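You operate a simulated robot arm through the tools that you are given. There is no shell and no other tool. Be economical: measure what you need, move in short steps, check, and stop when the job is done.

Carry out the task below with a simulated robot arm. There is one attempt and no reset: what you move stays moved.

TASK
Put things in order on the island top. At the end: the clear glass with a red band stands where the white milk bottle stood; the salt mill is on the white plate; the white milk bottle stands where the salt mill stood; the brown small tin from the island top is on the blue melt pot; whatever was shut is shut again. Leave all else as you found it, and nothing knocked over.

It is judged by the outcome, as a careful person would: the job done as asked, and still so three seconds after it is handed in. It fails if anything else is knocked over, pushed out of place, dropped, spilled or broken.

THE ROBOT
A 6-joint arm with a two-finger parallel gripper, fixed in place. Base frame: the origin is at the foot of the arm, x ahead of it, y to its left, z up; the work surface is at about z = 0. Lengths are in m, angles in rad, forces in N, time in s.
With the tool pointing down near the work surface it reaches from about 0.18 to 0.46 m from the base axis. Its first joint turns from -1.222 to 1.222 rad. Payload 1.9 kg.
Tool frame: the origin (TCP) lies between the finger pads and is the grasp point; the fingertips stand 0.023 m ahead of it; z points along the fingers, y is the line along which they close. The gripper opens to 0.094 m. The fingers are 0.038 m wide and 0.01 m thick; the gripper's body (0.054 by 0.096 m) begins 0.039 m behind the TCP.
Orientation is told as [roll, pitch, yaw] about the base's x, y, z axes, in that order, counted from this pose: with the fingers straight down and closing along the base's y, the tool's x points along the base's -x, its y along +y and its z along -z.

THE INTERFACE
- The arm moves only by the tool nudge_tool. Its argument "increments" is a list of rows, each a list of 7 numbers: the shift along the base's x, y, z in units of 150 mm (1.0 is 150 mm), then the turn, a rotation vector about the base's x, y, z in units of 60 degrees (1.0 is 60 degrees), then the opening, from 0 (shut) to 1 (fully open). In form: [[x, y, z, ax, ay, az, hand], ...]. A call has 1 to 10 rows; each row is the pose to reach, as a shift and turn from the pose commanded when the call began. A call with a number of a shift or a turn outside -1 to 1 is refused whole. A row lasts 0.2 s, in which the tool goes at most 0.05 m and 0.15 rad; a call with a longer step from one row to the next is refused whole, and so is a gripper value outside its range. A pose out of reach is approached as far as the arm can. The call stops where the force on the tool passes 40 N (or 10 N more than at its start, if that is more) or the arm is blocked; 0.2 s more then pass. The fingers move at their own pace (about 0.108 m/s each) and stop on an object; they squeeze with about 25 N. The grip force told is the motor's: it shows also when the fingers shut on nothing. Time passes only in rows, and 0.2 s behind the last, so rows that repeat a pose let the fingers close. It gives the time, the measured TCP pose, the force on the tool (base axes), the opening and the grip force at its end, in the units of the frame above (readings bear some noise).
- Cameras (640 x 400 px; columns grow to the right, rows downward): "scene" is fixed at [0.0542, 0.3207, 0.428]; the picture's right is [-0.68, -0.73, 0.00], its down [-0.51, 0.47, -0.72] and it looks along [0.53, -0.49, -0.69] (base axes); focal length 214 px, centre (320, 200). "wrist" rides on the gripper at [-0.039, 0, -0.044] in the tool frame; the picture's right is [0.00, -1.00, 0.00], its down [0.97, 0.00, -0.24] and it looks along [0.24, 0.00, 0.97] (tool axes); focal length 218 px, centre (320, 200).
- get_image(camera): a new picture of that camera. No time passes.
- measure_at(camera, pixels): there is no depth. For up to 12 entries [column, row, z] of the newest picture of that camera ("zoom" is the newest enlarged one), the place [x, y] in the base frame at which the ray of that pixel passes the height z, good to about 0.003 m, but the place of the scene camera against the robot may be out by one fixed shift of up to 0.025 m in any direction. No time passes.
- close_up(camera, box): a new picture of the part [left, top, right, bottom] of that camera's present view, enlarged. No time passes.
- finish_job(): hands the job in; it is judged then, once.

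Work in short steps. Measure before you move; look again where a grasp or a placing could have gone wrong, and mend it. You have 80 turns and 46 pictures in all, the two below and enlarged ones among them. Open the gripper and draw the arm clear of the work before you hand the job in, unless the task says otherwise; then end with one line.

The tools are called by a JSON object that holds its "name" and its "arguments". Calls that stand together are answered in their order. nudge_tool: Moves the arm, as the interface text tells. Its arguments: {"type":"object","properties":{"increments":{"type":"array"}},"required":["increments"]} The other tools are called the same way: get_image (camera) takes a picture; measure_at (camera, pixels) gives the place at which the rays of pixels pass given heights; close_up (camera, box) takes an enlarged picture of a part of a camera's view; finish_job () hands the job in.

At the start:

```text
clock: 0.0
ee_pos: [0.2392, 0.0824, 0.289]
tcp_rot: [0.0, -0.003, 0.001]
contact_force: [-0.8, 0.6, 0.1]
grip_width: 0.0937
grip_force: 0.2
```

scene: 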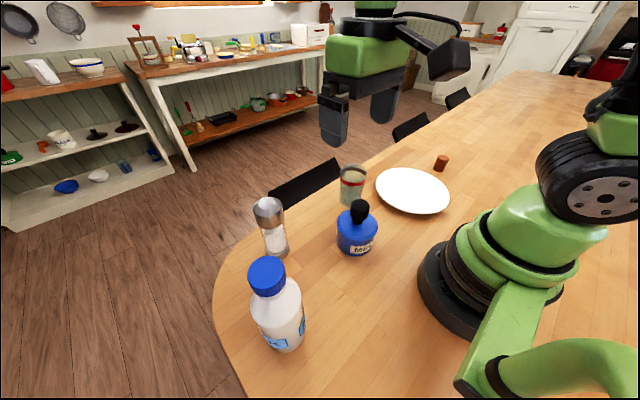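
wrist: 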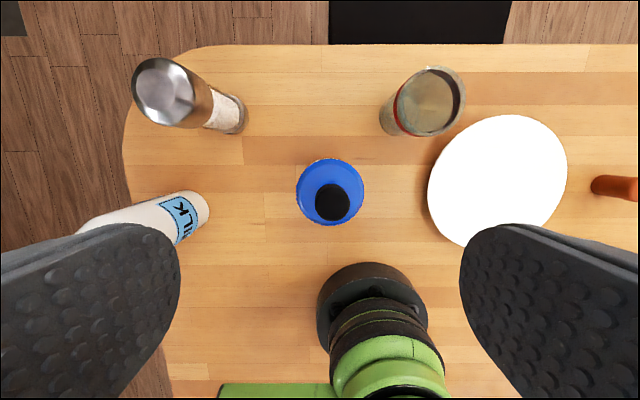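

I'll take enlarged views of the objects to identify them and measure their positions.

{"name": "close_up", "arguments": {"camera": "scene", "box": [220, 140, 480, 360]}}

{"name": "close_up", "arguments": {"camera": "wrist", "box": [60, 40, 640, 270]}}

{"name": "measure_at", "arguments": {"camera": "wrist", "pixels": [[330, 190, 0.04], [332, 203, 0.07], [230, 115, 0.0], [170, 92, 0.12], [200, 208, 0.0], [432, 100, 0.08], [395, 118, 0.0], [498, 180, 0.01], [598, 185, 0.0], [630, 189, 0.03]]}}

{"name": "measure_at", "arguments": {"camera": "scene", "pixels": [[276, 250, 0.0], [268, 208, 0.12], [357, 248, 0.0], [360, 207, 0.07], [285, 340, 0.0], [267, 272, 0.13], [350, 200, 0.0], [353, 172, 0.08], [412, 190, 0.01], [440, 168, 0.0], [442, 157, 0.03]]}}

```text
1.82 times, centred on (350, 250) of scene
```

zoom: 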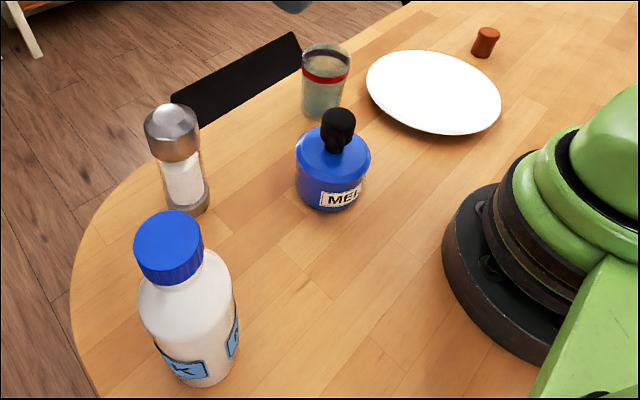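

```text
1.10 times, centred on (350, 155) of wrist
```

zoom: 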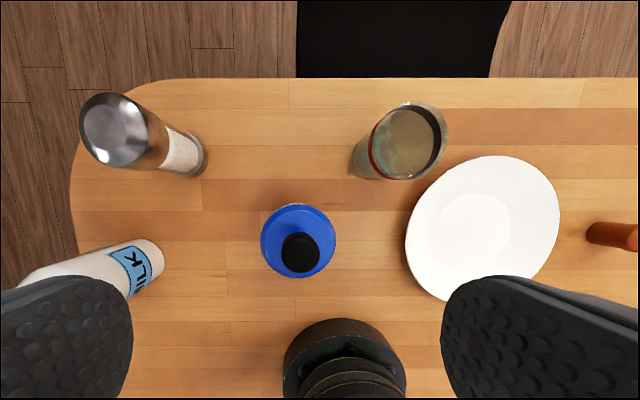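

```text
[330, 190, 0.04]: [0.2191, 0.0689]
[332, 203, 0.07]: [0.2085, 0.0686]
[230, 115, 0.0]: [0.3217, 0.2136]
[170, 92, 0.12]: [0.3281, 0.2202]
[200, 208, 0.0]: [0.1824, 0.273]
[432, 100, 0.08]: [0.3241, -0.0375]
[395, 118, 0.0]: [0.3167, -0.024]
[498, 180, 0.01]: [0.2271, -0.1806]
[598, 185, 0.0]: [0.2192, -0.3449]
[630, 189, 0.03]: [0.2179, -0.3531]
```

```text
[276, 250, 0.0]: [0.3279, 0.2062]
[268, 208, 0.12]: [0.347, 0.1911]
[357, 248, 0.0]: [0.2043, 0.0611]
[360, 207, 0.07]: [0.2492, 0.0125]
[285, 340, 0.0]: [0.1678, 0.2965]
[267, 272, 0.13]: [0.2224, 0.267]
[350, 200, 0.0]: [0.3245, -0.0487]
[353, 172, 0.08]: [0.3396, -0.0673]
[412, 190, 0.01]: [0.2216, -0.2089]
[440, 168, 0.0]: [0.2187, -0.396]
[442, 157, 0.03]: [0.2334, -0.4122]
```

The layout is clear: the order will be mill to plate, bottle to mill spot, glass to bottle spot, tin to pot. I move over between the mill and the bottle for a second view to get heights.

{"name": "nudge_tool", "arguments": {"increments": [[0.0, 0.25, 0, 0, 0, 0, 1], [0.05, 0.5, 0, 0, 0, 0, 1], [0.1, 0.75, 0, 0, 0, 0, 1], [0.1, 0.75, 0, 0, 0, 0, 1]]}}

{"name": "get_image", "arguments": {"camera": "wrist"}}

```text
clock: 1.0
ee_pos: [0.252, 0.195, 0.2888]
tcp_rot: [0.001, -0.003, -0.002]
contact_force: [0.9, 0.0, -0.8]
grip_width: 0.094
grip_force: 0.0
```

```text
41 pictures are left
```

wrist: 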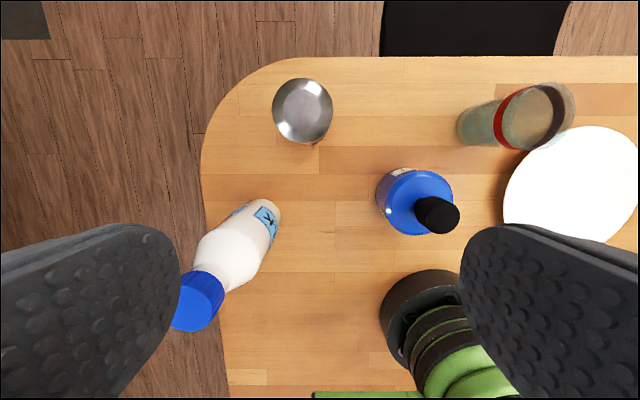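

The mill top is now at (302,110), the bottle cap at (197,301), and the knob top at (437,216). I triangulate heights against the first view.

{"name": "measure_at", "arguments": {"camera": "wrist", "pixels": [[302, 108, 0.1], [302, 108, 0.12], [302, 108, 0.14], [203, 298, 0.13], [203, 298, 0.15], [203, 298, 0.17], [438, 216, 0.06], [438, 216, 0.08], [438, 216, 0.1], [552, 112, 0.07], [552, 112, 0.09], [262, 218, 0.0]]}}

{"name": "close_up", "arguments": {"camera": "wrist", "box": [140, 50, 640, 350]}}

```text
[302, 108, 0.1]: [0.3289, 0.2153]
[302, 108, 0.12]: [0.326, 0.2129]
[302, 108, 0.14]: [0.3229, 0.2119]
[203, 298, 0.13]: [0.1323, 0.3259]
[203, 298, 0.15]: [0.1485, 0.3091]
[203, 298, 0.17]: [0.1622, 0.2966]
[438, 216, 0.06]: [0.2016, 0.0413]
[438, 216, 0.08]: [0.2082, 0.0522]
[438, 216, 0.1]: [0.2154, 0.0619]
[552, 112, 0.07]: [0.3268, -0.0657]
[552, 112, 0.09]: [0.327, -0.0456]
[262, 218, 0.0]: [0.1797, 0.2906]
```

```text
1.28 times, centred on (390, 200) of wrist
```

zoom: 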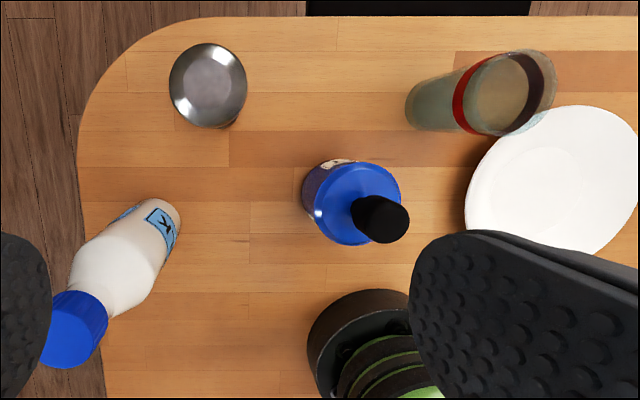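

Triangulation gives mill ≈ (0.322, 0.213) about 0.137 tall, bottle ≈ (0.175, 0.285) about 0.19 tall, pot knob ≈ (0.22, 0.07) at z 0.115 and glass ≈ (0.32, -0.025) about 0.11 tall. I move above the mill and check the centring.

{"name": "nudge_tool", "arguments": {"increments": [[0.23, 0.06, 0, 0, 0, 0, 1], [0.467, 0.12, 0, 0, 0, 0, 1], [0.467, 0.12, -0.3, 0, 0, 0, 1], [0.467, 0.12, -0.6, 0, 0, 0, 1], [0.467, 0.12, -0.6, 0, 0, 0, 1]]}}

{"name": "get_image", "arguments": {"camera": "wrist"}}

{"name": "close_up", "arguments": {"camera": "scene", "box": [220, 140, 480, 360]}}

```text
clock: 2.2
ee_pos: [0.3214, 0.2144, 0.1983]
tcp_rot: [0.0, -0.001, -0.003]
contact_force: [0.1, -0.1, 0.6]
grip_width: 0.0938
grip_force: 0.0
```

```text
39 pictures are left
```

wrist: 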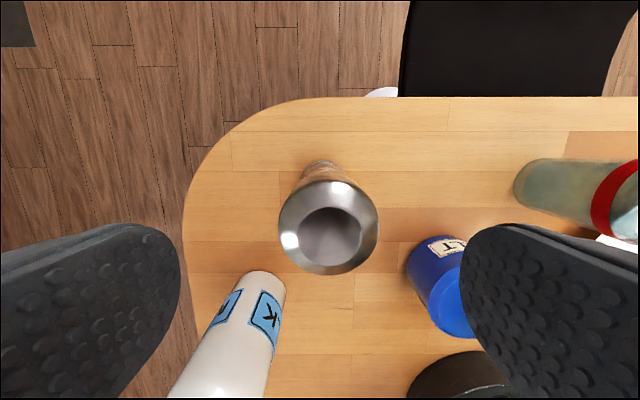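

```text
1.82 times, centred on (350, 250) of scene
```

zoom: 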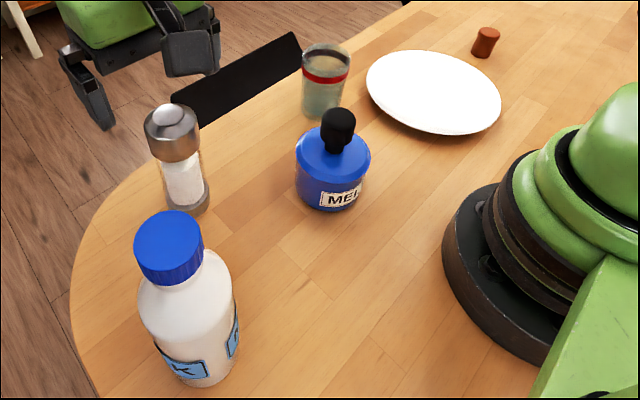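

Mill top centre is at (328,227), base near (322,168). I check the position at several heights.

{"name": "measure_at", "arguments": {"camera": "wrist", "pixels": [[328, 227, 0.12], [328, 227, 0.13], [328, 227, 0.14], [279, 227, 0.12], [378, 227, 0.12], [262, 275, 0.0], [322, 166, 0.0]]}}

```text
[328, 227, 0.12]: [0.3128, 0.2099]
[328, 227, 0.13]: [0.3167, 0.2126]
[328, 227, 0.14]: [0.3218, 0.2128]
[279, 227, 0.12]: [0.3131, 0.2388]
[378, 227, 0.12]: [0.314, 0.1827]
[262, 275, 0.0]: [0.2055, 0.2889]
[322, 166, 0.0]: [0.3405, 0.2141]
```

Well centred. Descend to TCP z ≈ 0.107 and close on the mill's head.

{"name": "nudge_tool", "arguments": {"increments": [[0, -0.01, -0.3, 0, 0, 0, 1], [0, -0.01, -0.6, 0, 0, 0, 1], [0, -0.01, -0.6, 0, 0, 0, 0.7], [0, -0.01, -0.6, 0, 0, 0, 0.4], [0, -0.01, -0.6, 0, 0, 0, 0.4], [0, -0.01, -0.6, 0, 0, 0, 0.4]]}}

```text
clock: 3.0
ee_pos: [0.3224, 0.2155, 0.1089]
tcp_rot: [0.005, -0.008, -0.004]
contact_force: [0.9, 0.2, 10.2]
grip_width: 0.0514
grip_force: 15.6
stopped in row 4: the force on the tool passed its limit (the readings are from after the stop); the commanded pose is now the measured one
```

The fingers met the head (0.051 wide); I complete the squeeze in place.

{"name": "nudge_tool", "arguments": {"increments": [[0, 0, 0, 0, 0, 0, 0.3], [0, 0, 0, 0, 0, 0, 0.3], [0, 0, 0, 0, 0, 0, 0.3]]}}

{"name": "get_image", "arguments": {"camera": "scene"}}

```text
clock: 3.8
ee_pos: [0.3228, 0.2176, 0.1088]
tcp_rot: [0.006, -0.009, -0.001]
contact_force: [3.0, 1.8, 20.0]
grip_width: 0.0515
grip_force: 25.4
```

```text
37 pictures are left
```

scene: 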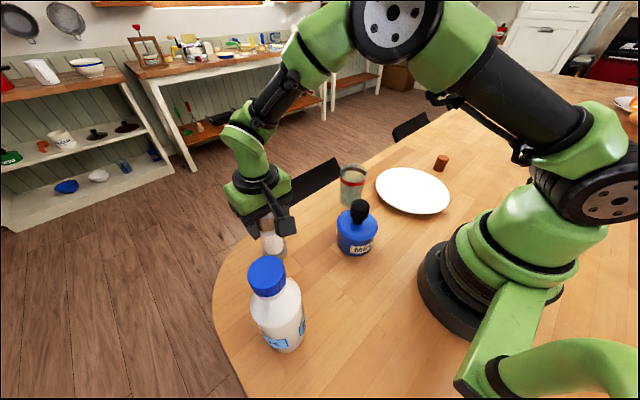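

Grip is firm (25 N), with some upward push on the tool, so I raise gently and check.

{"name": "nudge_tool", "arguments": {"increments": [[0, 0, 0.03, 0, 0, 0, 0.3], [0, 0, 0.1, 0, 0, 0, 0.3], [0, 0, 0.2, 0, 0, 0, 0.3]]}}

{"name": "close_up", "arguments": {"camera": "scene", "box": [200, 140, 420, 300]}}

```text
clock: 4.6
ee_pos: [0.323, 0.2148, 0.1384]
tcp_rot: [0.005, -0.004, -0.005]
contact_force: [0.2, 0.1, -2.6]
grip_width: 0.0512
grip_force: 25.5
```

```text
2.50 times, centred on (310, 220) of scene
```

zoom: 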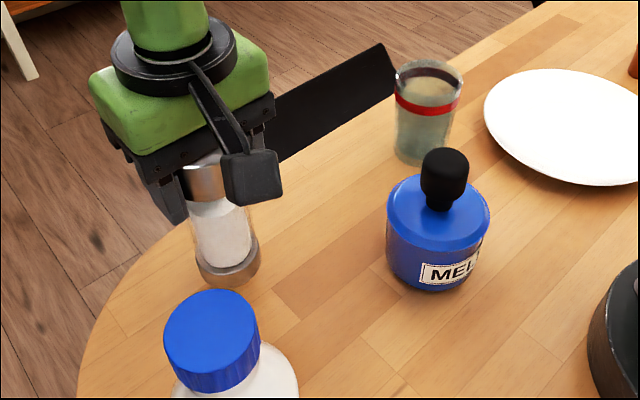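

The mill is held upright and clear. I lift it high and carry it toward the plate over the gap between pot and glass.

{"name": "nudge_tool", "arguments": {"increments": [[0, 0, 0.3, 0, 0, 0, 0.3], [0, 0, 0.6, 0, 0, 0, 0.3], [0, 0, 0.87, 0, 0, 0, 0.3], [-0.1, -0.25, 0.87, 0, 0, 0, 0.3], [-0.2, -0.5, 0.87, 0, 0, 0, 0.3], [-0.3, -0.75, 0.87, 0, 0, 0, 0.3], [-0.4, -1.0, 0.87, 0, 0, 0, 0.3]]}}

{"name": "nudge_tool", "arguments": {"increments": [[0, -0.25, 0, 0, 0, 0, 0.3], [-0.05, -0.5, 0, 0, 0, 0, 0.3], [-0.1, -0.75, 0, 0, 0, 0, 0.3], [-0.2, -1.0, 0, 0, 0, 0, 0.3], [-0.2, -1.0, 0, 0, 0, 0, 0.3]]}}

{"name": "get_image", "arguments": {"camera": "wrist"}}

```text
clock: 6.2
ee_pos: [0.2606, 0.0659, 0.2666]
tcp_rot: [0.003, -0.004, -0.002]
contact_force: [0.2, 0.5, -2.5]
grip_width: 0.0514
grip_force: 24.9
```

```text
clock: 7.4
ee_pos: [0.2286, -0.0848, 0.268]
tcp_rot: [0.006, -0.005, -0.001]
contact_force: [-1.1, 0.0, -2.2]
grip_width: 0.0513
grip_force: 25.7
```

```text
35 pictures are left
```

wrist: 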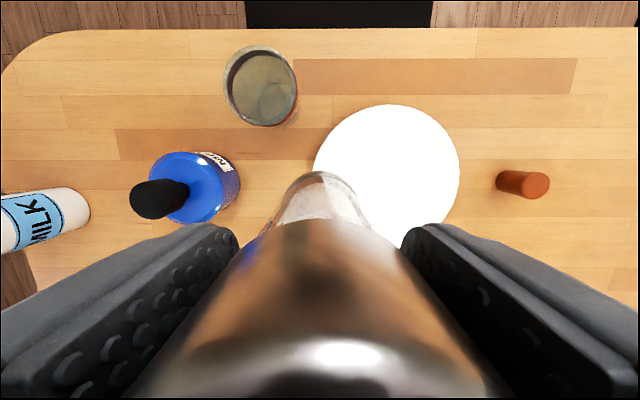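

The plate now spans columns 313–461 and from row 104; I measure its edges plus tin and glass.

{"name": "measure_at", "arguments": {"camera": "wrist", "pixels": [[313, 175, 0.012], [461, 172, 0.012], [390, 104, 0.012], [387, 177, 0.012], [500, 180, 0.0], [538, 186, 0.03], [538, 186, 0.04], [260, 87, 0.11], [262, 75, 0.0]]}}

{"name": "close_up", "arguments": {"camera": "wrist", "box": [120, 30, 580, 260]}}

```text
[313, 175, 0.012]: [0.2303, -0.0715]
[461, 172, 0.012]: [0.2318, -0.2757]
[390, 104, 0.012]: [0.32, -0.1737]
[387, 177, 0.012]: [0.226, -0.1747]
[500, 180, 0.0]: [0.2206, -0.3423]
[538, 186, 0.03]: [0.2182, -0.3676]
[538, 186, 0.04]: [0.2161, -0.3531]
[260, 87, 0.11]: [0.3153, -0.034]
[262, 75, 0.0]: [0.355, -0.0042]
```

```text
1.39 times, centred on (350, 145) of wrist
```

zoom: 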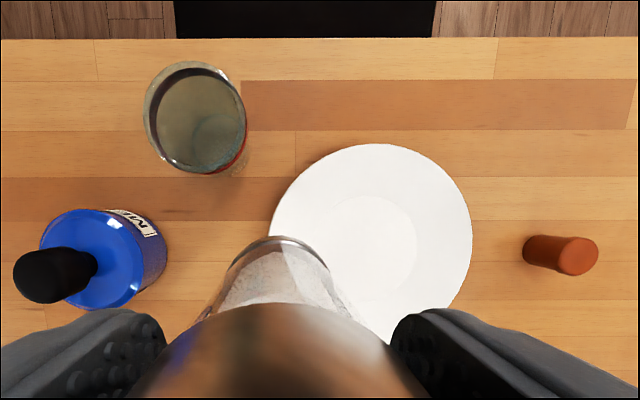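

Plate centre ≈ (0.222, -0.173). I move above it and descend to just above contact.

{"name": "nudge_tool", "arguments": {"increments": [[-0.02, -0.3, 0, 0, 0, 0, 0.3], [-0.04, -0.58, 0, 0, 0, 0, 0.3], [-0.04, -0.58, -0.25, 0, 0, 0, 0.3], [-0.04, -0.58, -0.5, 0, 0, 0, 0.3], [-0.04, -0.58, -0.75, 0, 0, 0, 0.3], [-0.04, -0.58, -0.87, 0, 0, 0, 0.3], [-0.04, -0.58, -0.87, 0, 0, 0, 0.3]]}}

{"name": "get_image", "arguments": {"camera": "scene"}}

```text
clock: 9.0
ee_pos: [0.2229, -0.1703, 0.1373]
tcp_rot: [0.005, -0.004, -0.004]
contact_force: [0.2, -0.2, -3.2]
grip_width: 0.0514
grip_force: 25.3
```

```text
33 pictures are left
```

scene: 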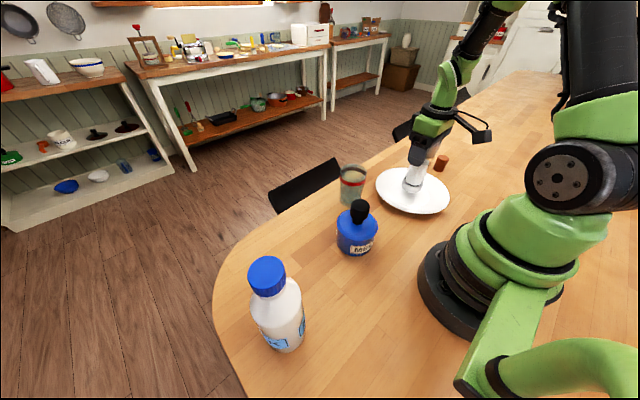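

Mill is above the plate centre. Lower in small steps until contact.

{"name": "nudge_tool", "arguments": {"increments": [[0, 0, -0.06, 0, 0, 0, 0.3], [0, 0, -0.1, 0, 0, 0, 0.3], [0, 0, -0.12, 0, 0, 0, 0.3], [0, 0, -0.13, 0, 0, 0, 0.3]]}}

```text
clock: 10.0
ee_pos: [0.2258, -0.1701, 0.1193]
tcp_rot: [0.005, -0.006, -0.004]
contact_force: [0.5, -0.1, -2.0]
grip_width: 0.0511
grip_force: 25.0
```

{"name": "nudge_tool", "arguments": {"increments": [[0, 0, -0.01, 0, 0, 0, 0.3], [0, 0, -0.02, 0, 0, 0, 0.3], [0, 0, -0.03, 0, 0, 0, 0.3]]}}

```text
clock: 10.8
ee_pos: [0.2266, -0.1715, 0.1151]
tcp_rot: [0.005, -0.007, -0.005]
contact_force: [-4.5, 8.4, 25.0]
grip_width: 0.0512
grip_force: 24.8
```

Contact (25 N). I ease up 1 mm and open slowly.

{"name": "nudge_tool", "arguments": {"increments": [[0, 0, 0.01, 0, 0, 0, 0.3], [0, 0, 0.01, 0, 0, 0, 0.6], [0, 0, 0.01, 0, 0, 0, 0.8], [0, 0, 0.01, 0, 0, 0, 1], [0, 0, 0.01, 0, 0, 0, 1]]}}

{"name": "nudge_tool", "arguments": {"increments": [[0, 0, 0.2, 0, 0, 0, 1], [0, 0, 0.4, 0, 0, 0, 1], [0, 0, 0.7, 0, 0, 0, 1], [0, 0, 1, 0, 0, 0, 1], [0, 0, 1, 0, 0, 0, 1]]}}

{"name": "get_image", "arguments": {"camera": "wrist"}}

{"name": "close_up", "arguments": {"camera": "scene", "box": [320, 100, 480, 230]}}

```text
clock: 12.0
ee_pos: [0.2275, -0.1716, 0.116]
tcp_rot: [0.006, -0.006, -0.004]
contact_force: [0.4, -0.5, -0.6]
grip_width: 0.0943
grip_force: 0.0
```

```text
clock: 13.2
ee_pos: [0.2259, -0.1716, 0.2653]
tcp_rot: [0.003, -0.005, -0.002]
contact_force: [-0.3, -0.5, 0.0]
grip_width: 0.0941
grip_force: 0.0
```

```text
32 pictures are left
```

wrist: 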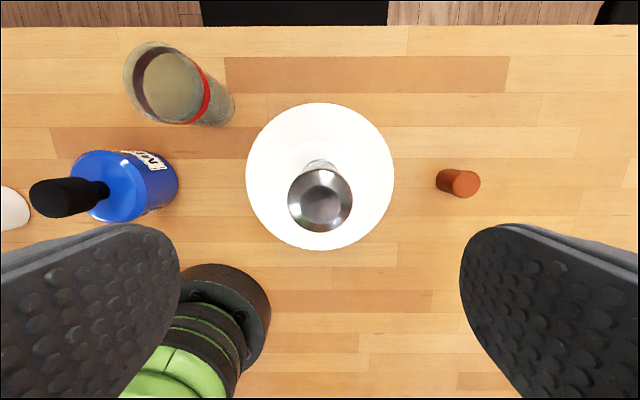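

```text
3.08 times, centred on (400, 165) of scene
```

zoom: 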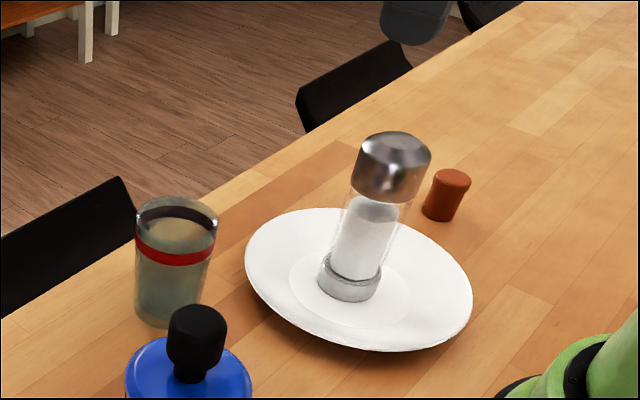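

The mill stands on the plate. While here I measure the tin (top (466,183), base edge (436,180)) and the glass.

{"name": "measure_at", "arguments": {"camera": "wrist", "pixels": [[466, 183, 0.03], [466, 183, 0.04], [466, 183, 0.05], [436, 180, 0.0], [452, 183, 0.04], [480, 183, 0.04], [234, 100, 0.0], [160, 84, 0.11], [160, 84, 0.12], [66, 197, 0.11], [179, 180, 0.0]]}}

{"name": "close_up", "arguments": {"camera": "wrist", "box": [0, 30, 500, 240]}}

```text
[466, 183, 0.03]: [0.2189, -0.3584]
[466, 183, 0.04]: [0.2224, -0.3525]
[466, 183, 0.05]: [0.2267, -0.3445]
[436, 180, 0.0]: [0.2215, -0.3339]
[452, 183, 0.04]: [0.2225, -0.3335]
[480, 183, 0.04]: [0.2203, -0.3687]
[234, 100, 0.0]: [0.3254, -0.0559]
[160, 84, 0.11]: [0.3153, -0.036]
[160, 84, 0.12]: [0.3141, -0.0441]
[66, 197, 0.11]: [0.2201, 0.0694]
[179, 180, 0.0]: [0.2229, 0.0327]
```

```text
1.28 times, centred on (250, 135) of wrist
```

zoom: 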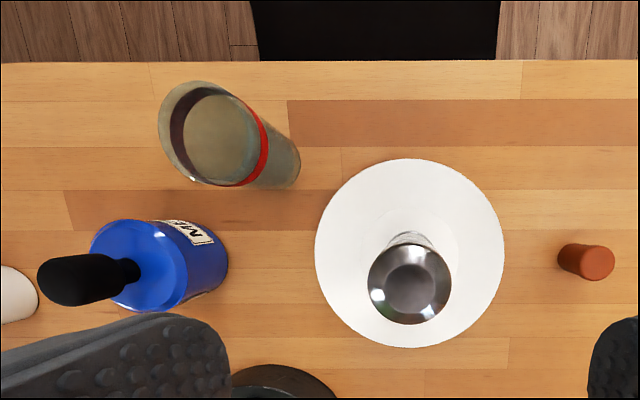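

Glass ≈ (0.316, -0.033), tin ≈ (0.221, -0.352), pot/knob axis ≈ (0.220, 0.070). Now travel high to the bottle.

{"name": "nudge_tool", "arguments": {"increments": [[0, 0.25, 0.15, 0, 0, 0, 1], [0, 0.5, 0.15, 0, 0, 0, 1], [0, 0.75, 0.15, 0, 0, 0, 1], [0, 1, 0.15, 0, 0, 0, 1]]}}

{"name": "nudge_tool", "arguments": {"increments": [[0, 0.25, 0, 0, 0, 0, 1], [0, 0.5, 0, 0, 0, 0, 1], [0, 0.75, 0, 0, 0, 0, 1], [-0.1, 1, 0, 0, 0, 0, 1]]}}

{"name": "nudge_tool", "arguments": {"increments": [[-0.05, 0.25, 0, 0, 0, 0, 1], [-0.1, 0.5, 0, 0, 0, 0, 1], [-0.15, 0.75, 0, 0, 0, 0, 1], [-0.15, 0.9, 0, 0, 0, 0, 1], [-0.15, 0.9, 0, 0, 0, 0, 1]]}}

{"name": "get_image", "arguments": {"camera": "wrist"}}

```text
clock: 14.2
ee_pos: [0.2256, -0.0192, 0.2885]
tcp_rot: [0.003, -0.004, -0.003]
contact_force: [-0.1, -0.5, 0.5]
grip_width: 0.0938
grip_force: 0.2
```

```text
clock: 15.2
ee_pos: [0.2114, 0.1303, 0.2879]
tcp_rot: [0.004, -0.005, -0.003]
contact_force: [0.1, -0.2, -0.3]
grip_width: 0.094
grip_force: 0.0
```

```text
clock: 16.4
ee_pos: [0.1888, 0.2627, 0.2878]
tcp_rot: [0.004, -0.003, -0.004]
contact_force: [-0.1, 0.6, -0.1]
grip_width: 0.0939
grip_force: 0.0
```

```text
29 pictures are left
```

wrist: 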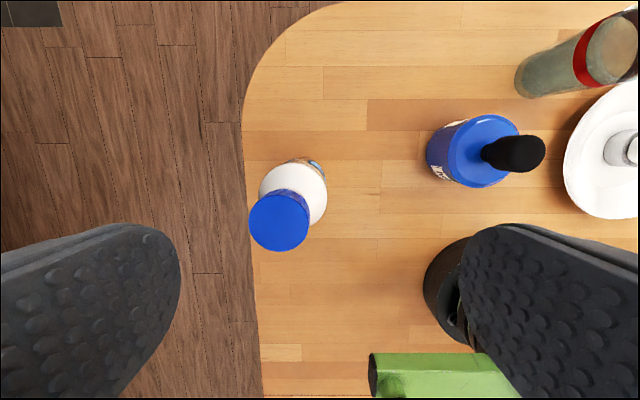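

Cap top is at (279,222); base far edge near (312,160).

{"name": "measure_at", "arguments": {"camera": "wrist", "pixels": [[279, 222, 0.16], [279, 222, 0.17], [279, 222, 0.18], [279, 222, 0.19], [250, 222, 0.18], [309, 222, 0.18], [279, 251, 0.18], [308, 158, 0.0], [327, 190, 0.1]]}}

{"name": "close_up", "arguments": {"camera": "wrist", "box": [200, 120, 380, 270]}}

```text
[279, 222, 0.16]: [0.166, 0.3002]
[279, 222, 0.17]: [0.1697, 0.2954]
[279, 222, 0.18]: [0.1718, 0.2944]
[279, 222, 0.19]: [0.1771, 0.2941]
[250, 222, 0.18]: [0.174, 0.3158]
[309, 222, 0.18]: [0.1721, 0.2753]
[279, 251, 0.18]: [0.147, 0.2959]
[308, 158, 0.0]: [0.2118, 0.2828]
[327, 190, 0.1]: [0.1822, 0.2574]
```

```text
2.67 times, centred on (290, 195) of wrist
```

zoom: 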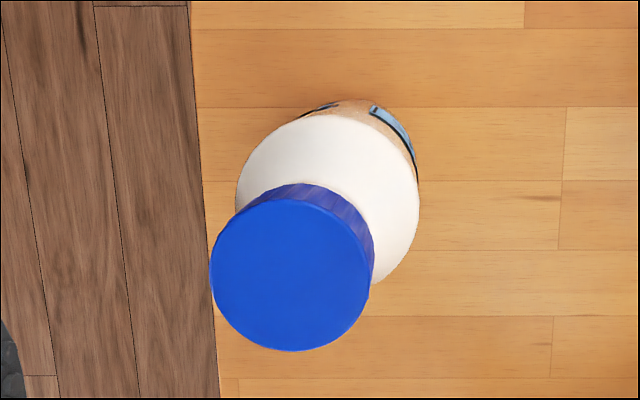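

Cap ≈ (0.173, 0.292), top z ≈ 0.18, diameter 0.042. I centre over it and descend to TCP z 0.178 so the tips stay on the cap, above the shoulder.

{"name": "nudge_tool", "arguments": {"increments": [[-0.1, 0.195, 0, 0, 0, 0, 1], [-0.1, 0.195, -0.25, 0, 0, 0, 1], [-0.1, 0.195, -0.5, 0, 0, 0, 1], [-0.1, 0.195, -0.5, 0, 0, 0, 1]]}}

{"name": "get_image", "arguments": {"camera": "wrist"}}

```text
clock: 17.4
ee_pos: [0.1738, 0.2933, 0.2107]
tcp_rot: [0.006, -0.006, -0.003]
contact_force: [0.6, -0.3, 0.8]
grip_width: 0.0942
grip_force: 0.0
```

```text
27 pictures are left
```

wrist: 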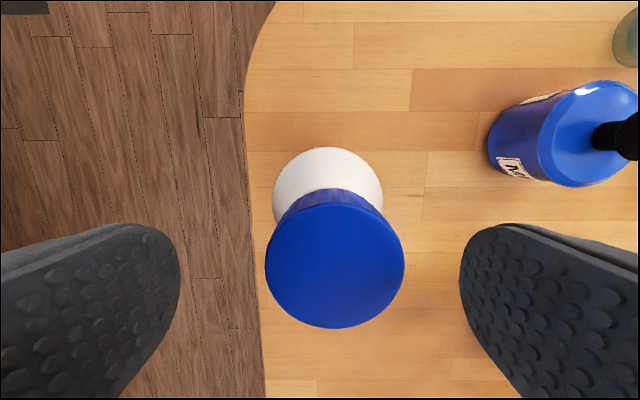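

{"name": "measure_at", "arguments": {"camera": "wrist", "pixels": [[335, 258, 0.18], [335, 258, 0.185], [335, 258, 0.19], [335, 258, 0.195], [328, 148, 0.13], [273, 195, 0.13], [383, 195, 0.13]]}}

```text
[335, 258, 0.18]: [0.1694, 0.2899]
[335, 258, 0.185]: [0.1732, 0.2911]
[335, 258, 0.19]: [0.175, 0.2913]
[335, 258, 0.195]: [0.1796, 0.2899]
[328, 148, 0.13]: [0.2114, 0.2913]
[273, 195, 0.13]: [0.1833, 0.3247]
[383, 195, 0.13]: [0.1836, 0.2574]
```

Cap top is nearer z 0.19 at (0.176, 0.290). Descend to TCP z 0.185 and close on the cap.

{"name": "nudge_tool", "arguments": {"increments": [[0.01, -0.015, -0.08, 0, 0, 0, 1], [0.01, -0.015, -0.17, 0, 0, 0, 1], [0.01, -0.015, -0.17, 0, 0, 0, 0.7], [0.01, -0.015, -0.17, 0, 0, 0, 0.4], [0.01, -0.015, -0.17, 0, 0, 0, 0.25], [0.01, -0.015, -0.17, 0, 0, 0, 0.25]]}}

{"name": "close_up", "arguments": {"camera": "scene", "box": [200, 200, 360, 360]}}

```text
clock: 18.8
ee_pos: [0.1753, 0.2917, 0.1863]
tcp_rot: [0.003, -0.005, -0.003]
contact_force: [0.0, -0.9, 0.5]
grip_width: 0.0371
grip_force: 24.9
```

```text
2.50 times, centred on (280, 280) of scene
```

zoom: 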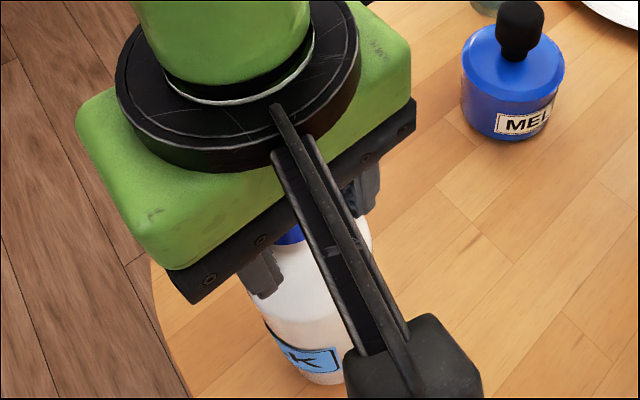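

Cap gripped at 0.037 m width. Lift slowly.

{"name": "nudge_tool", "arguments": {"increments": [[0, 0, 0.03, 0, 0, 0, 0.2], [0, 0, 0.1, 0, 0, 0, 0.2], [0, 0, 0.2, 0, 0, 0, 0.2], [0, 0, 0.27, 0, 0, 0, 0.2]]}}

{"name": "close_up", "arguments": {"camera": "scene", "box": [200, 200, 360, 360]}}

```text
clock: 19.8
ee_pos: [0.1745, 0.29, 0.2291]
tcp_rot: [0.003, -0.006, -0.001]
contact_force: [-0.4, 0.3, -7.1]
grip_width: 0.036
grip_force: 24.6
```

```text
2.50 times, centred on (280, 280) of scene
```

zoom: 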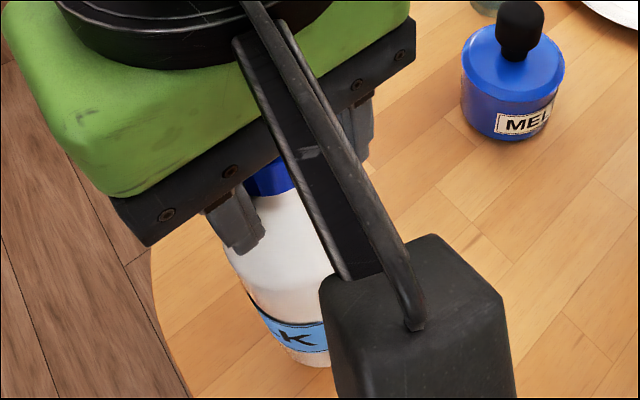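

Bottle is lifted (about 0.7 kg). Carry it, low, to the mill's former spot (0.322, 0.2135).

{"name": "nudge_tool", "arguments": {"increments": [[0.15, -0.08, 0, 0, 0, 0, 0.2], [0.32, -0.16, 0, 0, 0, 0, 0.2], [0.5, -0.25, 0, 0, 0, 0, 0.2], [0.68, -0.34, 0, 0, 0, 0, 0.2], [0.84, -0.43, 0, 0, 0, 0, 0.2], [0.94, -0.49, 0, 0, 0, 0, 0.2], [0.98, -0.51, 0, 0, 0, 0, 0.2], [0.98, -0.51, -0.1, 0, 0, 0, 0.2], [0.98, -0.51, -0.2, 0, 0, 0, 0.2], [0.98, -0.51, -0.22, 0, 0, 0, 0.2]]}}

{"name": "get_image", "arguments": {"camera": "scene"}}

```text
clock: 22.0
ee_pos: [0.3224, 0.215, 0.1964]
tcp_rot: [0.006, -0.006, -0.004]
contact_force: [0.0, 0.3, -6.3]
grip_width: 0.0361
grip_force: 24.9
```

```text
24 pictures are left
```

scene: 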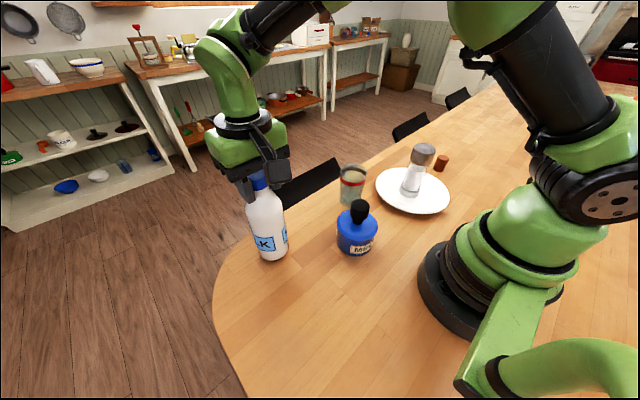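

Upright and over the spot. Lower gently to contact, about 10 mm.

{"name": "nudge_tool", "arguments": {"increments": [[0, -0.01, -0.03, 0, 0, 0, 0.2], [0, -0.01, -0.05, 0, 0, 0, 0.2], [0, -0.01, -0.06, 0, 0, 0, 0.2], [0, -0.01, -0.065, 0, 0, 0, 0.2]]}}

```text
clock: 23.0
ee_pos: [0.3221, 0.2132, 0.1862]
tcp_rot: [0.007, -0.008, -0.002]
contact_force: [-1.4, -0.9, 16.8]
grip_width: 0.0363
grip_force: 24.8
```

Contact made. Ease up, open, and rise.

{"name": "nudge_tool", "arguments": {"increments": [[0, 0, 0.008, 0, 0, 0, 0.2], [0, 0, 0.008, 0, 0, 0, 0.45], [0, 0, 0.008, 0, 0, 0, 0.8], [0, 0, 0.008, 0, 0, 0, 1], [0, 0, 0.008, 0, 0, 0, 1], [0, 0, 0.2, 0, 0, 0, 1], [0, 0, 0.4, 0, 0, 0, 1], [0, 0, 0.6, 0, 0, 0, 1]]}}

{"name": "get_image", "arguments": {"camera": "scene"}}

```text
clock: 24.8
ee_pos: [0.3217, 0.2126, 0.2752]
tcp_rot: [0.005, -0.005, -0.004]
contact_force: [0.0, 0.4, 0.4]
grip_width: 0.094
grip_force: 0.0
```

```text
23 pictures are left
```

scene: 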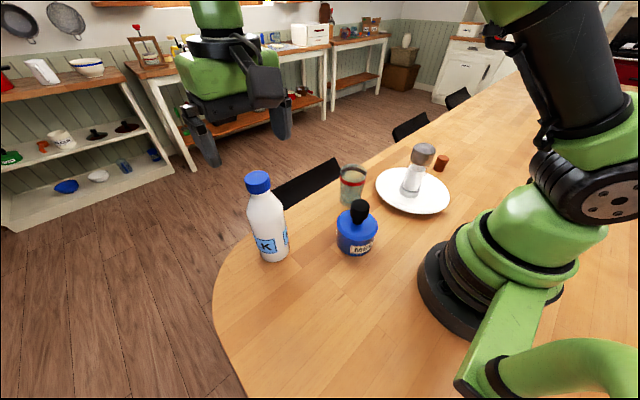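

Bottle stands well. Now move above the glass.

{"name": "nudge_tool", "arguments": {"increments": [[0, -0.25, 0, 0, 0, 0, 1], [0, -0.5, 0, 0, 0, 0, 1], [0, -0.75, 0, 0, 0, 0, 1], [0, -1, 0, 0, 0, 0, 1]]}}

{"name": "nudge_tool", "arguments": {"increments": [[-0.02, -0.3, -0.1, 0, 0, 0, 1], [-0.035, -0.64, -0.3, 0, 0, 0, 1], [-0.035, -0.64, -0.5, 0, 0, 0, 1], [-0.035, -0.64, -0.5, 0, 0, 0, 1]]}}

{"name": "get_image", "arguments": {"camera": "wrist"}}

```text
clock: 25.8
ee_pos: [0.3213, 0.0634, 0.2765]
tcp_rot: [0.005, -0.006, -0.002]
contact_force: [-0.4, 0.1, 0.3]
grip_width: 0.0939
grip_force: 0.1
```

```text
refused: row 2 steps farther than a row can; nothing moved
```

```text
22 pictures are left
```

wrist: 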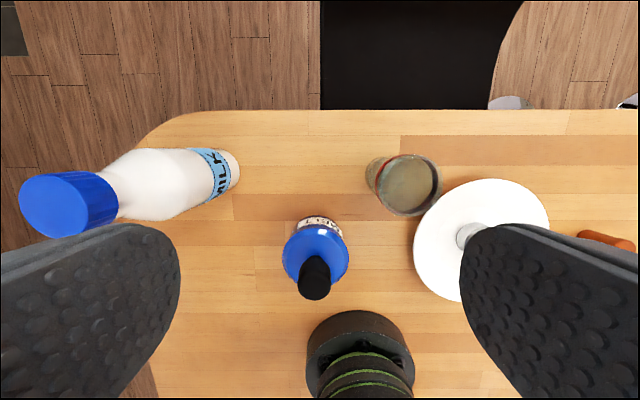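

{"name": "nudge_tool", "arguments": {"increments": [[-0.02, -0.22, 0, 0, 0, 0, 1], [-0.035, -0.44, -0.1, 0, 0, 0, 1], [-0.035, -0.64, -0.25, 0, 0, 0, 1], [-0.035, -0.64, -0.5, 0, 0, 0, 1], [-0.035, -0.64, -0.5, 0, 0, 0, 1]]}}

{"name": "get_image", "arguments": {"camera": "wrist"}}

{"name": "close_up", "arguments": {"camera": "scene", "box": [290, 130, 450, 230]}}

```text
clock: 27.0
ee_pos: [0.319, -0.0319, 0.2006]
tcp_rot: [0.005, -0.007, -0.001]
contact_force: [0.2, -0.8, 0.5]
grip_width: 0.0939
grip_force: 0.0
```

```text
21 pictures are left
```

wrist: 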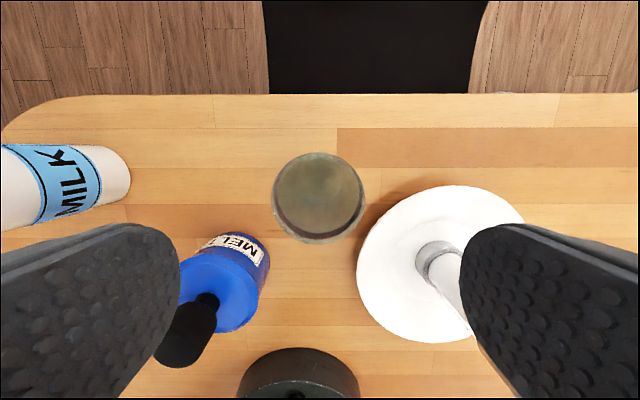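

```text
4.00 times, centred on (370, 180) of scene
```

zoom: 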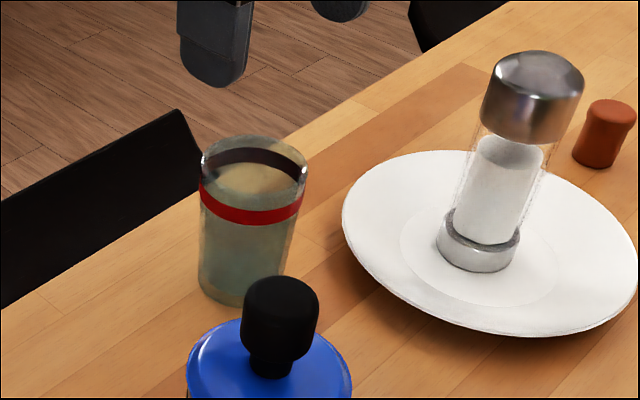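

Glass rim spans columns 273–366, rows 152–244. Measure its centre and width.

{"name": "measure_at", "arguments": {"camera": "wrist", "pixels": [[320, 199, 0.09], [320, 199, 0.1], [320, 199, 0.11], [273, 199, 0.1], [366, 199, 0.1], [320, 244, 0.1], [320, 152, 0.1]]}}

```text
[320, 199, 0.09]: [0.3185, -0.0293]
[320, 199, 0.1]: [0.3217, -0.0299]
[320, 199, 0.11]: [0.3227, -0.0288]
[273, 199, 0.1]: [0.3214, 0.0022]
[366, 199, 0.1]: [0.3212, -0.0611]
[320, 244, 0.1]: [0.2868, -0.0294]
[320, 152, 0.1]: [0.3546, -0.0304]
```

Glass centre ≈ (0.320, -0.031), width ≈ 0.06. Descend to TCP z ≈ 0.082 and close.

{"name": "nudge_tool", "arguments": {"increments": [[0, 0.005, -0.25, 0, 0, 0, 1], [0, 0.005, -0.5, 0, 0, 0, 1], [0, 0.005, -0.7, 0, 0, 0, 1], [0, 0.005, -0.79, 0, 0, 0, 1], [0, 0.005, -0.79, 0, 0, 0, 0.8], [0, 0.005, -0.79, 0, 0, 0, 0.65], [0, 0.005, -0.79, 0, 0, 0, 0.5], [0, 0.005, -0.79, 0, 0, 0, 0.5]]}}

{"name": "close_up", "arguments": {"camera": "scene", "box": [290, 110, 450, 230]}}

```text
clock: 28.8
ee_pos: [0.3175, -0.0317, 0.08]
tcp_rot: [0.006, -0.005, -0.003]
contact_force: [-0.9, -0.2, 0.3]
grip_width: 0.065
grip_force: 25.7
```

```text
3.33 times, centred on (370, 170) of scene
```

zoom: 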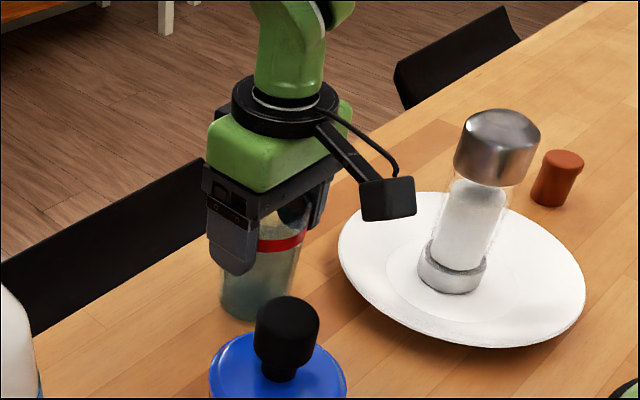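

Gripped at 0.065. Lift straight up to clear the pot, smoothly because the glass is filled.

{"name": "nudge_tool", "arguments": {"increments": [[0, 0, 0.02, 0, 0, 0, 0.5], [0, 0, 0.08, 0, 0, 0, 0.5], [0, 0, 0.2, 0, 0, 0, 0.5], [0, 0, 0.36, 0, 0, 0, 0.5], [0, 0, 0.54, 0, 0, 0, 0.5], [0, 0, 0.72, 0, 0, 0, 0.5], [0, 0, 0.86, 0, 0, 0, 0.5], [0, 0, 0.94, 0, 0, 0, 0.5], [0, 0, 0.96, 0, 0, 0, 0.5]]}}

{"name": "get_image", "arguments": {"camera": "scene"}}

```text
clock: 30.8
ee_pos: [0.3162, -0.0337, 0.2264]
tcp_rot: [0.004, -0.007, -0.003]
contact_force: [0.3, 0.2, -2.2]
grip_width: 0.0648
grip_force: 25.3
```

```text
18 pictures are left
```

scene: 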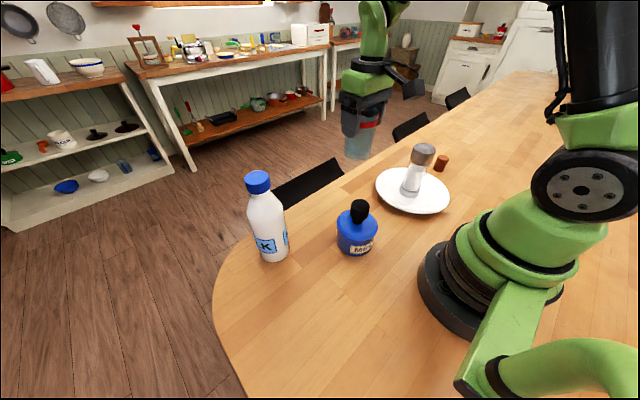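

Glass held level. Carry it over the pot in two smooth legs.

{"name": "nudge_tool", "arguments": {"increments": [[-0.04, 0.04, 0, 0, 0, 0, 0.5], [-0.13, 0.15, 0, 0, 0, 0, 0.5], [-0.26, 0.32, 0, 0, 0, 0, 0.5], [-0.4, 0.5, 0, 0, 0, 0, 0.5], [-0.54, 0.68, 0, 0, 0, 0, 0.5], [-0.67, 0.85, 0, 0, 0, 0, 0.5], [-0.75, 0.96, 0, 0, 0, 0, 0.5], [-0.775, 1.0, 0, 0, 0, 0, 0.5]]}}

{"name": "nudge_tool", "arguments": {"increments": [[-0.01, 0.05, 0, 0, 0, 0, 0.5], [-0.03, 0.18, 0, 0, 0, 0, 0.5], [-0.06, 0.36, 0, 0, 0, 0, 0.5], [-0.09, 0.55, 0, 0, 0, 0, 0.5], [-0.12, 0.74, 0, 0, 0, 0, 0.5], [-0.15, 0.9, 0, 0, 0, 0, 0.5], [-0.16, 0.98, 0, 0, 0, 0, 0.5], [-0.16, 1.0, 0, 0, 0, 0, 0.5]]}}

```text
clock: 32.6
ee_pos: [0.2007, 0.1184, 0.2269]
tcp_rot: [0.006, -0.006, -0.006]
contact_force: [-0.5, -0.4, -2.2]
grip_width: 0.065
grip_force: 25.1
```

```text
clock: 34.4
ee_pos: [0.1771, 0.2689, 0.2265]
tcp_rot: [0.006, -0.005, -0.003]
contact_force: [-0.2, -0.1, -2.4]
grip_width: 0.0652
grip_force: 25.0
```

Shift the last 21 mm and lower to about 10 mm above the surface.

{"name": "nudge_tool", "arguments": {"increments": [[-0.005, 0.07, 0, 0, 0, 0, 0.5], [-0.01, 0.143, -0.04, 0, 0, 0, 0.5], [-0.01, 0.143, -0.15, 0, 0, 0, 0.5], [-0.01, 0.143, -0.3, 0, 0, 0, 0.5], [-0.01, 0.143, -0.48, 0, 0, 0, 0.5], [-0.01, 0.143, -0.66, 0, 0, 0, 0.5], [-0.01, 0.143, -0.8, 0, 0, 0, 0.5], [-0.01, 0.143, -0.88, 0, 0, 0, 0.5], [-0.01, 0.143, -0.91, 0, 0, 0, 0.5]]}}

{"name": "get_image", "arguments": {"camera": "scene"}}

```text
clock: 36.4
ee_pos: [0.1768, 0.2902, 0.0904]
tcp_rot: [0.005, -0.006, -0.002]
contact_force: [-0.1, 0.4, -2.2]
grip_width: 0.0653
grip_force: 25.2
```

```text
17 pictures are left
```

scene: 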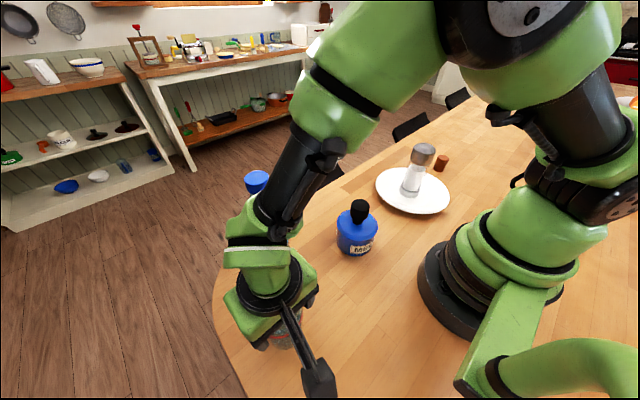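

{"name": "nudge_tool", "arguments": {"increments": [[0, 0, -0.03, 0, 0, 0, 0.5], [0, 0, -0.05, 0, 0, 0, 0.5], [0, 0, -0.06, 0, 0, 0, 0.5], [0, 0, -0.066, 0, 0, 0, 0.5]]}}

```text
clock: 37.4
ee_pos: [0.1752, 0.2903, 0.0796]
tcp_rot: [0.005, -0.009, -0.002]
contact_force: [-1.4, -0.4, 8.3]
grip_width: 0.065
grip_force: 25.1
```

Contact (8 N). Open slowly and rise straight up.

{"name": "nudge_tool", "arguments": {"increments": [[0, 0, 0.005, 0, 0, 0, 0.65], [0, 0, 0.005, 0, 0, 0, 0.8], [0, 0, 0.005, 0, 0, 0, 1], [0, 0, 0.005, 0, 0, 0, 1], [0, 0, 0.15, 0, 0, 0, 1], [0, 0, 0.4, 0, 0, 0, 1], [0, 0, 0.7, 0, 0, 0, 1], [0, 0, 1, 0, 0, 0, 1]]}}

{"name": "get_image", "arguments": {"camera": "wrist"}}

```text
clock: 39.2
ee_pos: [0.1745, 0.2909, 0.2306]
tcp_rot: [0.003, -0.005, -0.001]
contact_force: [0.2, -0.3, -0.8]
grip_width: 0.0941
grip_force: 0.0
```

```text
16 pictures are left
```

wrist: 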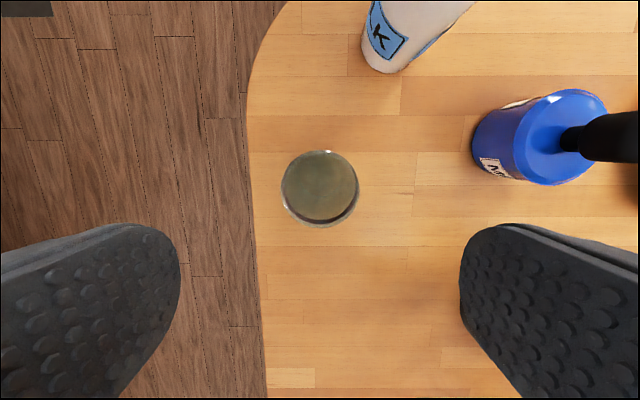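

Glass placed upright. Next I pass over the pot for a view of the knob on my way to the tin.

{"name": "nudge_tool", "arguments": {"increments": [[0, -0.15, 0.15, 0, 0, 0, 1], [0, -0.4, 0.15, 0, 0, 0, 1], [0, -0.7, 0.15, 0, 0, 0, 1], [0.0, -1, 0.15, 0, 0, 0, 1]]}}

{"name": "nudge_tool", "arguments": {"increments": [[0.1, -0.25, 0, 0, 0, 0, 1], [0.2, -0.47, -0.1, 0, 0, 0, 1], [0.25, -0.47, -0.3, 0, 0, 0, 1], [0.25, -0.47, -0.4, 0, 0, 0, 1], [0.25, -0.47, -0.4, 0, 0, 0, 1]]}}

{"name": "get_image", "arguments": {"camera": "wrist"}}

{"name": "close_up", "arguments": {"camera": "scene", "box": [320, 180, 400, 270]}}

```text
clock: 40.2
ee_pos: [0.1748, 0.1392, 0.2528]
tcp_rot: [0.005, -0.005, -0.002]
contact_force: [0.5, -0.2, -0.7]
grip_width: 0.0943
grip_force: 0.0
```

```text
clock: 41.4
ee_pos: [0.2128, 0.068, 0.1931]
tcp_rot: [0.005, -0.006, -0.004]
contact_force: [0.2, 0.7, 1.0]
grip_width: 0.0939
grip_force: 0.1
```

```text
15 pictures are left
```

wrist: 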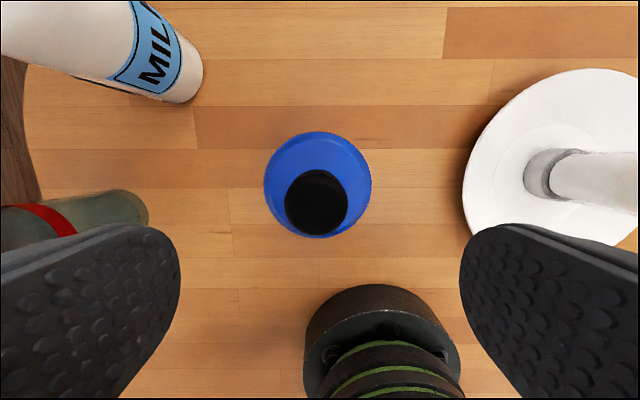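

```text
4.44 times, centred on (360, 225) of scene
```

zoom: 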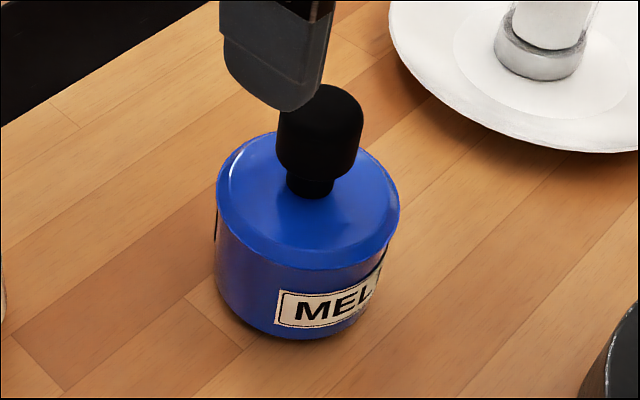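

{"name": "measure_at", "arguments": {"camera": "wrist", "pixels": [[317, 203, 0.1], [317, 203, 0.105], [317, 203, 0.11], [317, 203, 0.115], [286, 203, 0.11], [348, 203, 0.11], [317, 170, 0.11], [317, 236, 0.11], [263, 185, 0.07], [372, 185, 0.07]]}}

{"name": "close_up", "arguments": {"camera": "wrist", "box": [250, 120, 390, 250]}}

```text
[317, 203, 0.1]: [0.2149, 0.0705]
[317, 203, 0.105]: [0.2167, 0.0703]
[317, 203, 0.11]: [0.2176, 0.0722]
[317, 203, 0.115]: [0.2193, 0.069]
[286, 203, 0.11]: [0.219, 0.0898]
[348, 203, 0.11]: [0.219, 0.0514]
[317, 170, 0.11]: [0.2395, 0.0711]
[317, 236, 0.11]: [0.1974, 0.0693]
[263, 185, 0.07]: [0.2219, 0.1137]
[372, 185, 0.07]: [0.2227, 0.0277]
```

```text
3.08 times, centred on (320, 185) of wrist
```

zoom: 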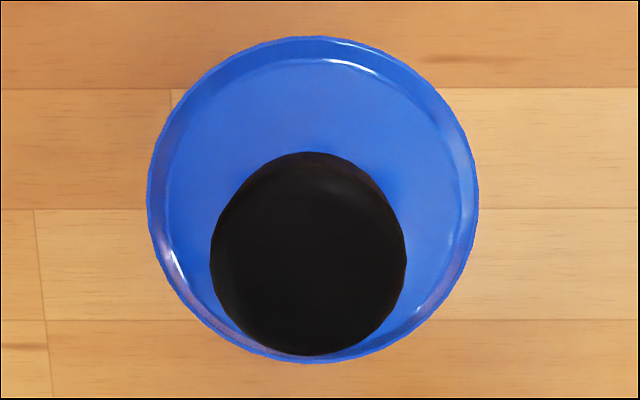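

Knob top centre ≈ (0.2185, 0.0705), ~0.037 wide, flat — a tin can rest there. Now to the tin, rising first to clear the mill.

{"name": "nudge_tool", "arguments": {"increments": [[0, -0.05, 0.3, 0, 0, 0, 1], [0, -0.3, 0.45, 0, 0, 0, 1], [0, -0.6, 0.45, 0, 0, 0, 1], [0, -0.8, 0.45, 0, 0, 0, 1], [0, -1, 0.45, 0, 0, 0, 1]]}}

{"name": "nudge_tool", "arguments": {"increments": [[0, -0.3, 0, 0, 0, 0, 1], [0, -0.6, 0, 0, 0, 0, 1], [0, -0.8, 0, 0, 0, 0, 1], [0, -1, 0, 0, 0, 0, 1]]}}

{"name": "nudge_tool", "arguments": {"increments": [[0.02, -0.3, 0, 0, 0, 0, 1], [0.04, -0.6, 0, 0, 0, 0, 1], [0.05, -0.78, 0, 0, 0, 0, 1], [0.05, -0.78, -0.3, 0, 0, 0, 1], [0.05, -0.78, -0.6, 0, 0, 0, 1], [0.05, -0.78, -0.9, 0, 0, 0, 1], [0.05, -0.78, -0.9, 0, 0, 0, 1]]}}

{"name": "get_image", "arguments": {"camera": "wrist"}}

```text
clock: 42.6
ee_pos: [0.211, -0.0803, 0.2579]
tcp_rot: [0.004, -0.005, -0.002]
contact_force: [0.6, 0.0, 0.2]
grip_width: 0.0942
grip_force: 0.1
```

```text
clock: 43.6
ee_pos: [0.2137, -0.2313, 0.2601]
tcp_rot: [0.006, -0.006, -0.002]
contact_force: [-0.4, 0.7, 1.0]
grip_width: 0.094
grip_force: 0.0
```

```text
clock: 45.2
ee_pos: [0.2207, -0.3494, 0.1229]
tcp_rot: [0.005, -0.005, -0.005]
contact_force: [-0.7, -0.5, -0.2]
grip_width: 0.0942
grip_force: 0.1
```

```text
12 pictures are left
```

wrist: 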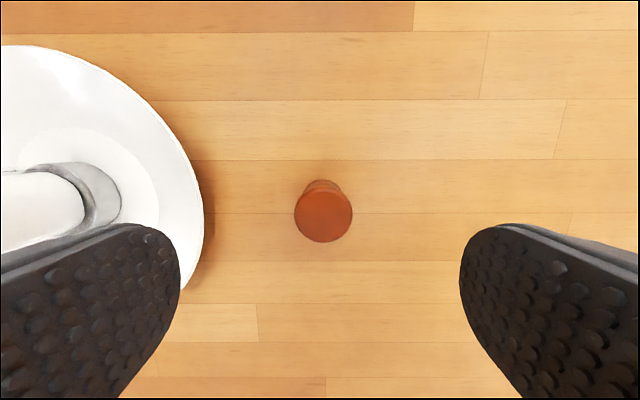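

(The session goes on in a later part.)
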